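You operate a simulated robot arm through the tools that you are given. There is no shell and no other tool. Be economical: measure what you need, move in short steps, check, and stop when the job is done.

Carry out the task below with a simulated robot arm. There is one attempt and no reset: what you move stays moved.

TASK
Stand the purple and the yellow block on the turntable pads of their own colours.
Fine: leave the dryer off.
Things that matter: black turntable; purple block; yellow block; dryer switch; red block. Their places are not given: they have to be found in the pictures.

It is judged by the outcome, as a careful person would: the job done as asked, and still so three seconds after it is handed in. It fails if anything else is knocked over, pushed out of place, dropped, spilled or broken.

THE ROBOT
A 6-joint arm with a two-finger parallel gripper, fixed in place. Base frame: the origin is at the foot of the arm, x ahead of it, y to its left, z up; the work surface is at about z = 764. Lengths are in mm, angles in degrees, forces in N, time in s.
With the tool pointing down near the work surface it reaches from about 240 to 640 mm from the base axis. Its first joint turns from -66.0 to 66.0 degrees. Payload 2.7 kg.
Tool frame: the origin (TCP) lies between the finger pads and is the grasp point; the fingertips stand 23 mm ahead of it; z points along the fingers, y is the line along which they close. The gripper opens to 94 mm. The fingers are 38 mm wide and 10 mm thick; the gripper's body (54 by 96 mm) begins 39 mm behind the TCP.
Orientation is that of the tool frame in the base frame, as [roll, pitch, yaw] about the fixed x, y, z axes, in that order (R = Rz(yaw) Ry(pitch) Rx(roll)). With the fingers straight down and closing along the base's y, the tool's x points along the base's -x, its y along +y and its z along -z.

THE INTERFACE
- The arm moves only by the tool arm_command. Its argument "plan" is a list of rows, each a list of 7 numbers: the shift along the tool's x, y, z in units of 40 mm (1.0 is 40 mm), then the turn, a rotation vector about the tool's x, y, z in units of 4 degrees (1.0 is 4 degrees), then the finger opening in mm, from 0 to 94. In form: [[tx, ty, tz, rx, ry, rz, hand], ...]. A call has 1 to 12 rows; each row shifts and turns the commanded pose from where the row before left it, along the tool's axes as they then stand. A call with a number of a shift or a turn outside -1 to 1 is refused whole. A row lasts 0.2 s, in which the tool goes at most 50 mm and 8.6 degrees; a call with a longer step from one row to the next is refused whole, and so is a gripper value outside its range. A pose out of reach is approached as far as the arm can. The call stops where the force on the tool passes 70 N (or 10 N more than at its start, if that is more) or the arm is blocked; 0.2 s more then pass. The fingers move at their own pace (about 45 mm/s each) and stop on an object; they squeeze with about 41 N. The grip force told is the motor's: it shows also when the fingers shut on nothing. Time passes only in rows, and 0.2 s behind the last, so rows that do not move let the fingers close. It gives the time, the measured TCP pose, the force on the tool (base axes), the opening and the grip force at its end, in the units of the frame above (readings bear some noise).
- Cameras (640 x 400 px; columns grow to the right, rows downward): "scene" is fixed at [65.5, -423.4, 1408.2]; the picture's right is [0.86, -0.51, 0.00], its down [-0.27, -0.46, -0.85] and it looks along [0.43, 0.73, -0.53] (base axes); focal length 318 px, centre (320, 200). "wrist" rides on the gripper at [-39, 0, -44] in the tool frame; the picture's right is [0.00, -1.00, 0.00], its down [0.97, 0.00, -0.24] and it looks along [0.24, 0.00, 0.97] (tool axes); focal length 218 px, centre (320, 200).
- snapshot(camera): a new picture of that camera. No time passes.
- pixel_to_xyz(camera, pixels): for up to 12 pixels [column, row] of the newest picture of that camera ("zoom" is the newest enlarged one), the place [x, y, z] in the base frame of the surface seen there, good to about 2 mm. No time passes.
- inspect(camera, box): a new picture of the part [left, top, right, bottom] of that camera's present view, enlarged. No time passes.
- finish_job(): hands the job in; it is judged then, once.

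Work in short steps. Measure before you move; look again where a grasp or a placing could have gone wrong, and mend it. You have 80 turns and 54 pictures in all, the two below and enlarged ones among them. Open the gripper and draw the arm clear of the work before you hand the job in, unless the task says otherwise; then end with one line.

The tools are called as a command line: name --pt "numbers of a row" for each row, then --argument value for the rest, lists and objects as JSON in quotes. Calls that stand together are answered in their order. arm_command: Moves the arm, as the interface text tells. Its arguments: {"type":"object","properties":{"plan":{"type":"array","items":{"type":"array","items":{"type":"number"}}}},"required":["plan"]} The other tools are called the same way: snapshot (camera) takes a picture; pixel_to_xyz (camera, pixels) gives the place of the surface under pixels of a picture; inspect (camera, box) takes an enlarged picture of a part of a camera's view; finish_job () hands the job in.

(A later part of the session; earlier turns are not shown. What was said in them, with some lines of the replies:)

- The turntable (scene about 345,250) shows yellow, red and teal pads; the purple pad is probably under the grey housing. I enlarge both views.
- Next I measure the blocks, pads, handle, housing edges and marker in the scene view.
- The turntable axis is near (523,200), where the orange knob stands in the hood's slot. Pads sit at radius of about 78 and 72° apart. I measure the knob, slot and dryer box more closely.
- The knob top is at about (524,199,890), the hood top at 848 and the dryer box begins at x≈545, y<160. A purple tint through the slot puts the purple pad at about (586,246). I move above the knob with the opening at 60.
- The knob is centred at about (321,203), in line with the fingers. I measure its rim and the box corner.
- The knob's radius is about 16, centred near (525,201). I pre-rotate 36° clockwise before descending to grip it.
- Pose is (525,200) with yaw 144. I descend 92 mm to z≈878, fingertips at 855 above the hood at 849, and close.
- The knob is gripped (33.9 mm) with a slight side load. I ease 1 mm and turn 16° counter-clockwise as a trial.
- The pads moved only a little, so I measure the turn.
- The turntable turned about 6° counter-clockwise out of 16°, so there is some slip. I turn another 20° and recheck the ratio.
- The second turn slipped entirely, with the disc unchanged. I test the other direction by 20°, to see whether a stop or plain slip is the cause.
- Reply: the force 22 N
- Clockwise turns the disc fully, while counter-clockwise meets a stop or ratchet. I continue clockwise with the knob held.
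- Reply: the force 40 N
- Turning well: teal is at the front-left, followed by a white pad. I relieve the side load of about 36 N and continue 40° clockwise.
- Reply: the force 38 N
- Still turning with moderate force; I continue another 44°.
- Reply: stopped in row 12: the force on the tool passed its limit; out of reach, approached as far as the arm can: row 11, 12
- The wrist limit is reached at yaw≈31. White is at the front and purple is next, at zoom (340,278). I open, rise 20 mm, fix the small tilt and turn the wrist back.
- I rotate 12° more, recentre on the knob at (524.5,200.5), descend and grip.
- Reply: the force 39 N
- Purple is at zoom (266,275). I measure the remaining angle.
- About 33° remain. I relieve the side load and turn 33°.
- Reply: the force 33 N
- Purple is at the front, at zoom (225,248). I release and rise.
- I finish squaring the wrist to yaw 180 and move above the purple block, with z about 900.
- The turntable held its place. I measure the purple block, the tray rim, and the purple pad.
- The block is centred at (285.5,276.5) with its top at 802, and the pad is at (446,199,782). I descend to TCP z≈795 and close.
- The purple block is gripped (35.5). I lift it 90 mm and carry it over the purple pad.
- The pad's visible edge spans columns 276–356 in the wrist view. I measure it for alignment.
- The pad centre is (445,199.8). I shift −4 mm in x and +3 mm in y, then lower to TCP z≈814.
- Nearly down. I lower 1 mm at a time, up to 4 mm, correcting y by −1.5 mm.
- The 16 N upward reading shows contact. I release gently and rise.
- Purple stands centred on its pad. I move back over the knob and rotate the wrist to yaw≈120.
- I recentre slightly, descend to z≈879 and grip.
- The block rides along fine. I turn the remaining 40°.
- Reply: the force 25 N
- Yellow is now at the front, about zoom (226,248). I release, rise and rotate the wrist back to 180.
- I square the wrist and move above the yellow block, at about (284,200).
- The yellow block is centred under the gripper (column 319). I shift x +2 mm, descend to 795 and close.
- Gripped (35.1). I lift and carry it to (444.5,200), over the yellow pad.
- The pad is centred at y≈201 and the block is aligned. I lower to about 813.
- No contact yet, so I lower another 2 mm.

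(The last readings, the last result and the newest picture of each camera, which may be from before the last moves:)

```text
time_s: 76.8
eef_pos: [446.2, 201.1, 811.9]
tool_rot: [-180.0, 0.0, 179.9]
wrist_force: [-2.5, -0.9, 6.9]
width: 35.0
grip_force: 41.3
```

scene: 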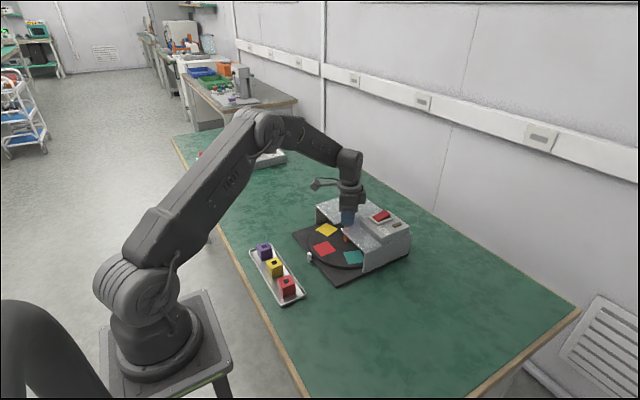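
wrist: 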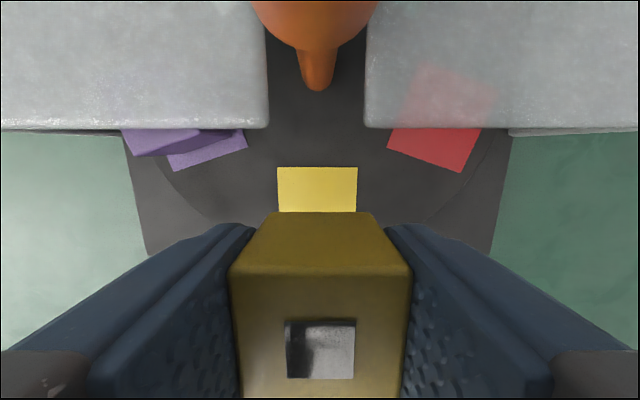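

Contact at 7 N. I release, rise, and draw back toward the start pose.

arm_command --pt "0 0 0 0 0 0 40" --pt "0 0 0 0 0 0 52" --pt "0 0 0 0 0 0 52" --pt "0 0 -0.4 0 0 0 52" --pt "0 0 -0.8 0 0 0 52" --pt "0 0 -0.9 0 0 0 52" --pt "0 0 -1 0 0 0 52" --pt "0 0 -1 0 0 0 52" --pt "0.6 -0.6 -0.8 0 0 0 80" --pt "0.6 -0.6 -0.8 0 0 0 80" --pt "0.6 -0.6 -0.8 0 0 0 80" --pt "0 0 0 0 0 0 80"

inspect --camera "scene" --box '[230, 180, 430, 305]'

snapshot --camera "wrist"

```text
time_s: 79.4
eef_pos: [373.8, 129.2, 1071.0]
tool_rot: [-179.8, 0.0, 179.9]
wrist_force: [0.2, 0.6, -0.1]
width: 80.1
grip_force: 0.1
```

```text
3.20 times, centred on (330, 242) of scene
```

zoom: 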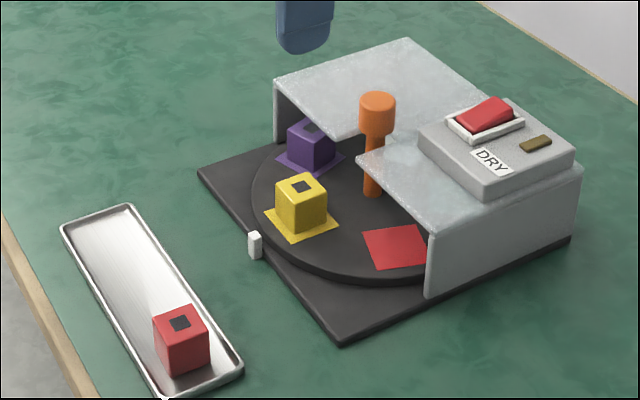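

```text
24 pictures are left
```

wrist: 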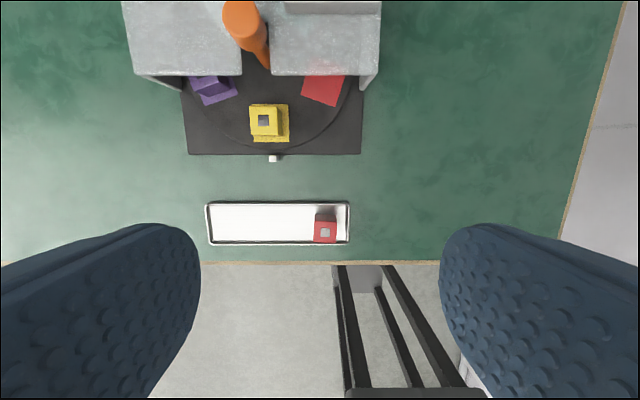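

Both blocks stand on their own pads, the red block is untouched in the tray, and the dryer switch is unchanged. The arm is clear and the gripper open, so I hand the job in.

finish_job

```text
The job is handed in.
```

The purple and yellow blocks are standing on their own-coloured turntable pads, the dryer switch was not touched, and the red block is still in the tray.
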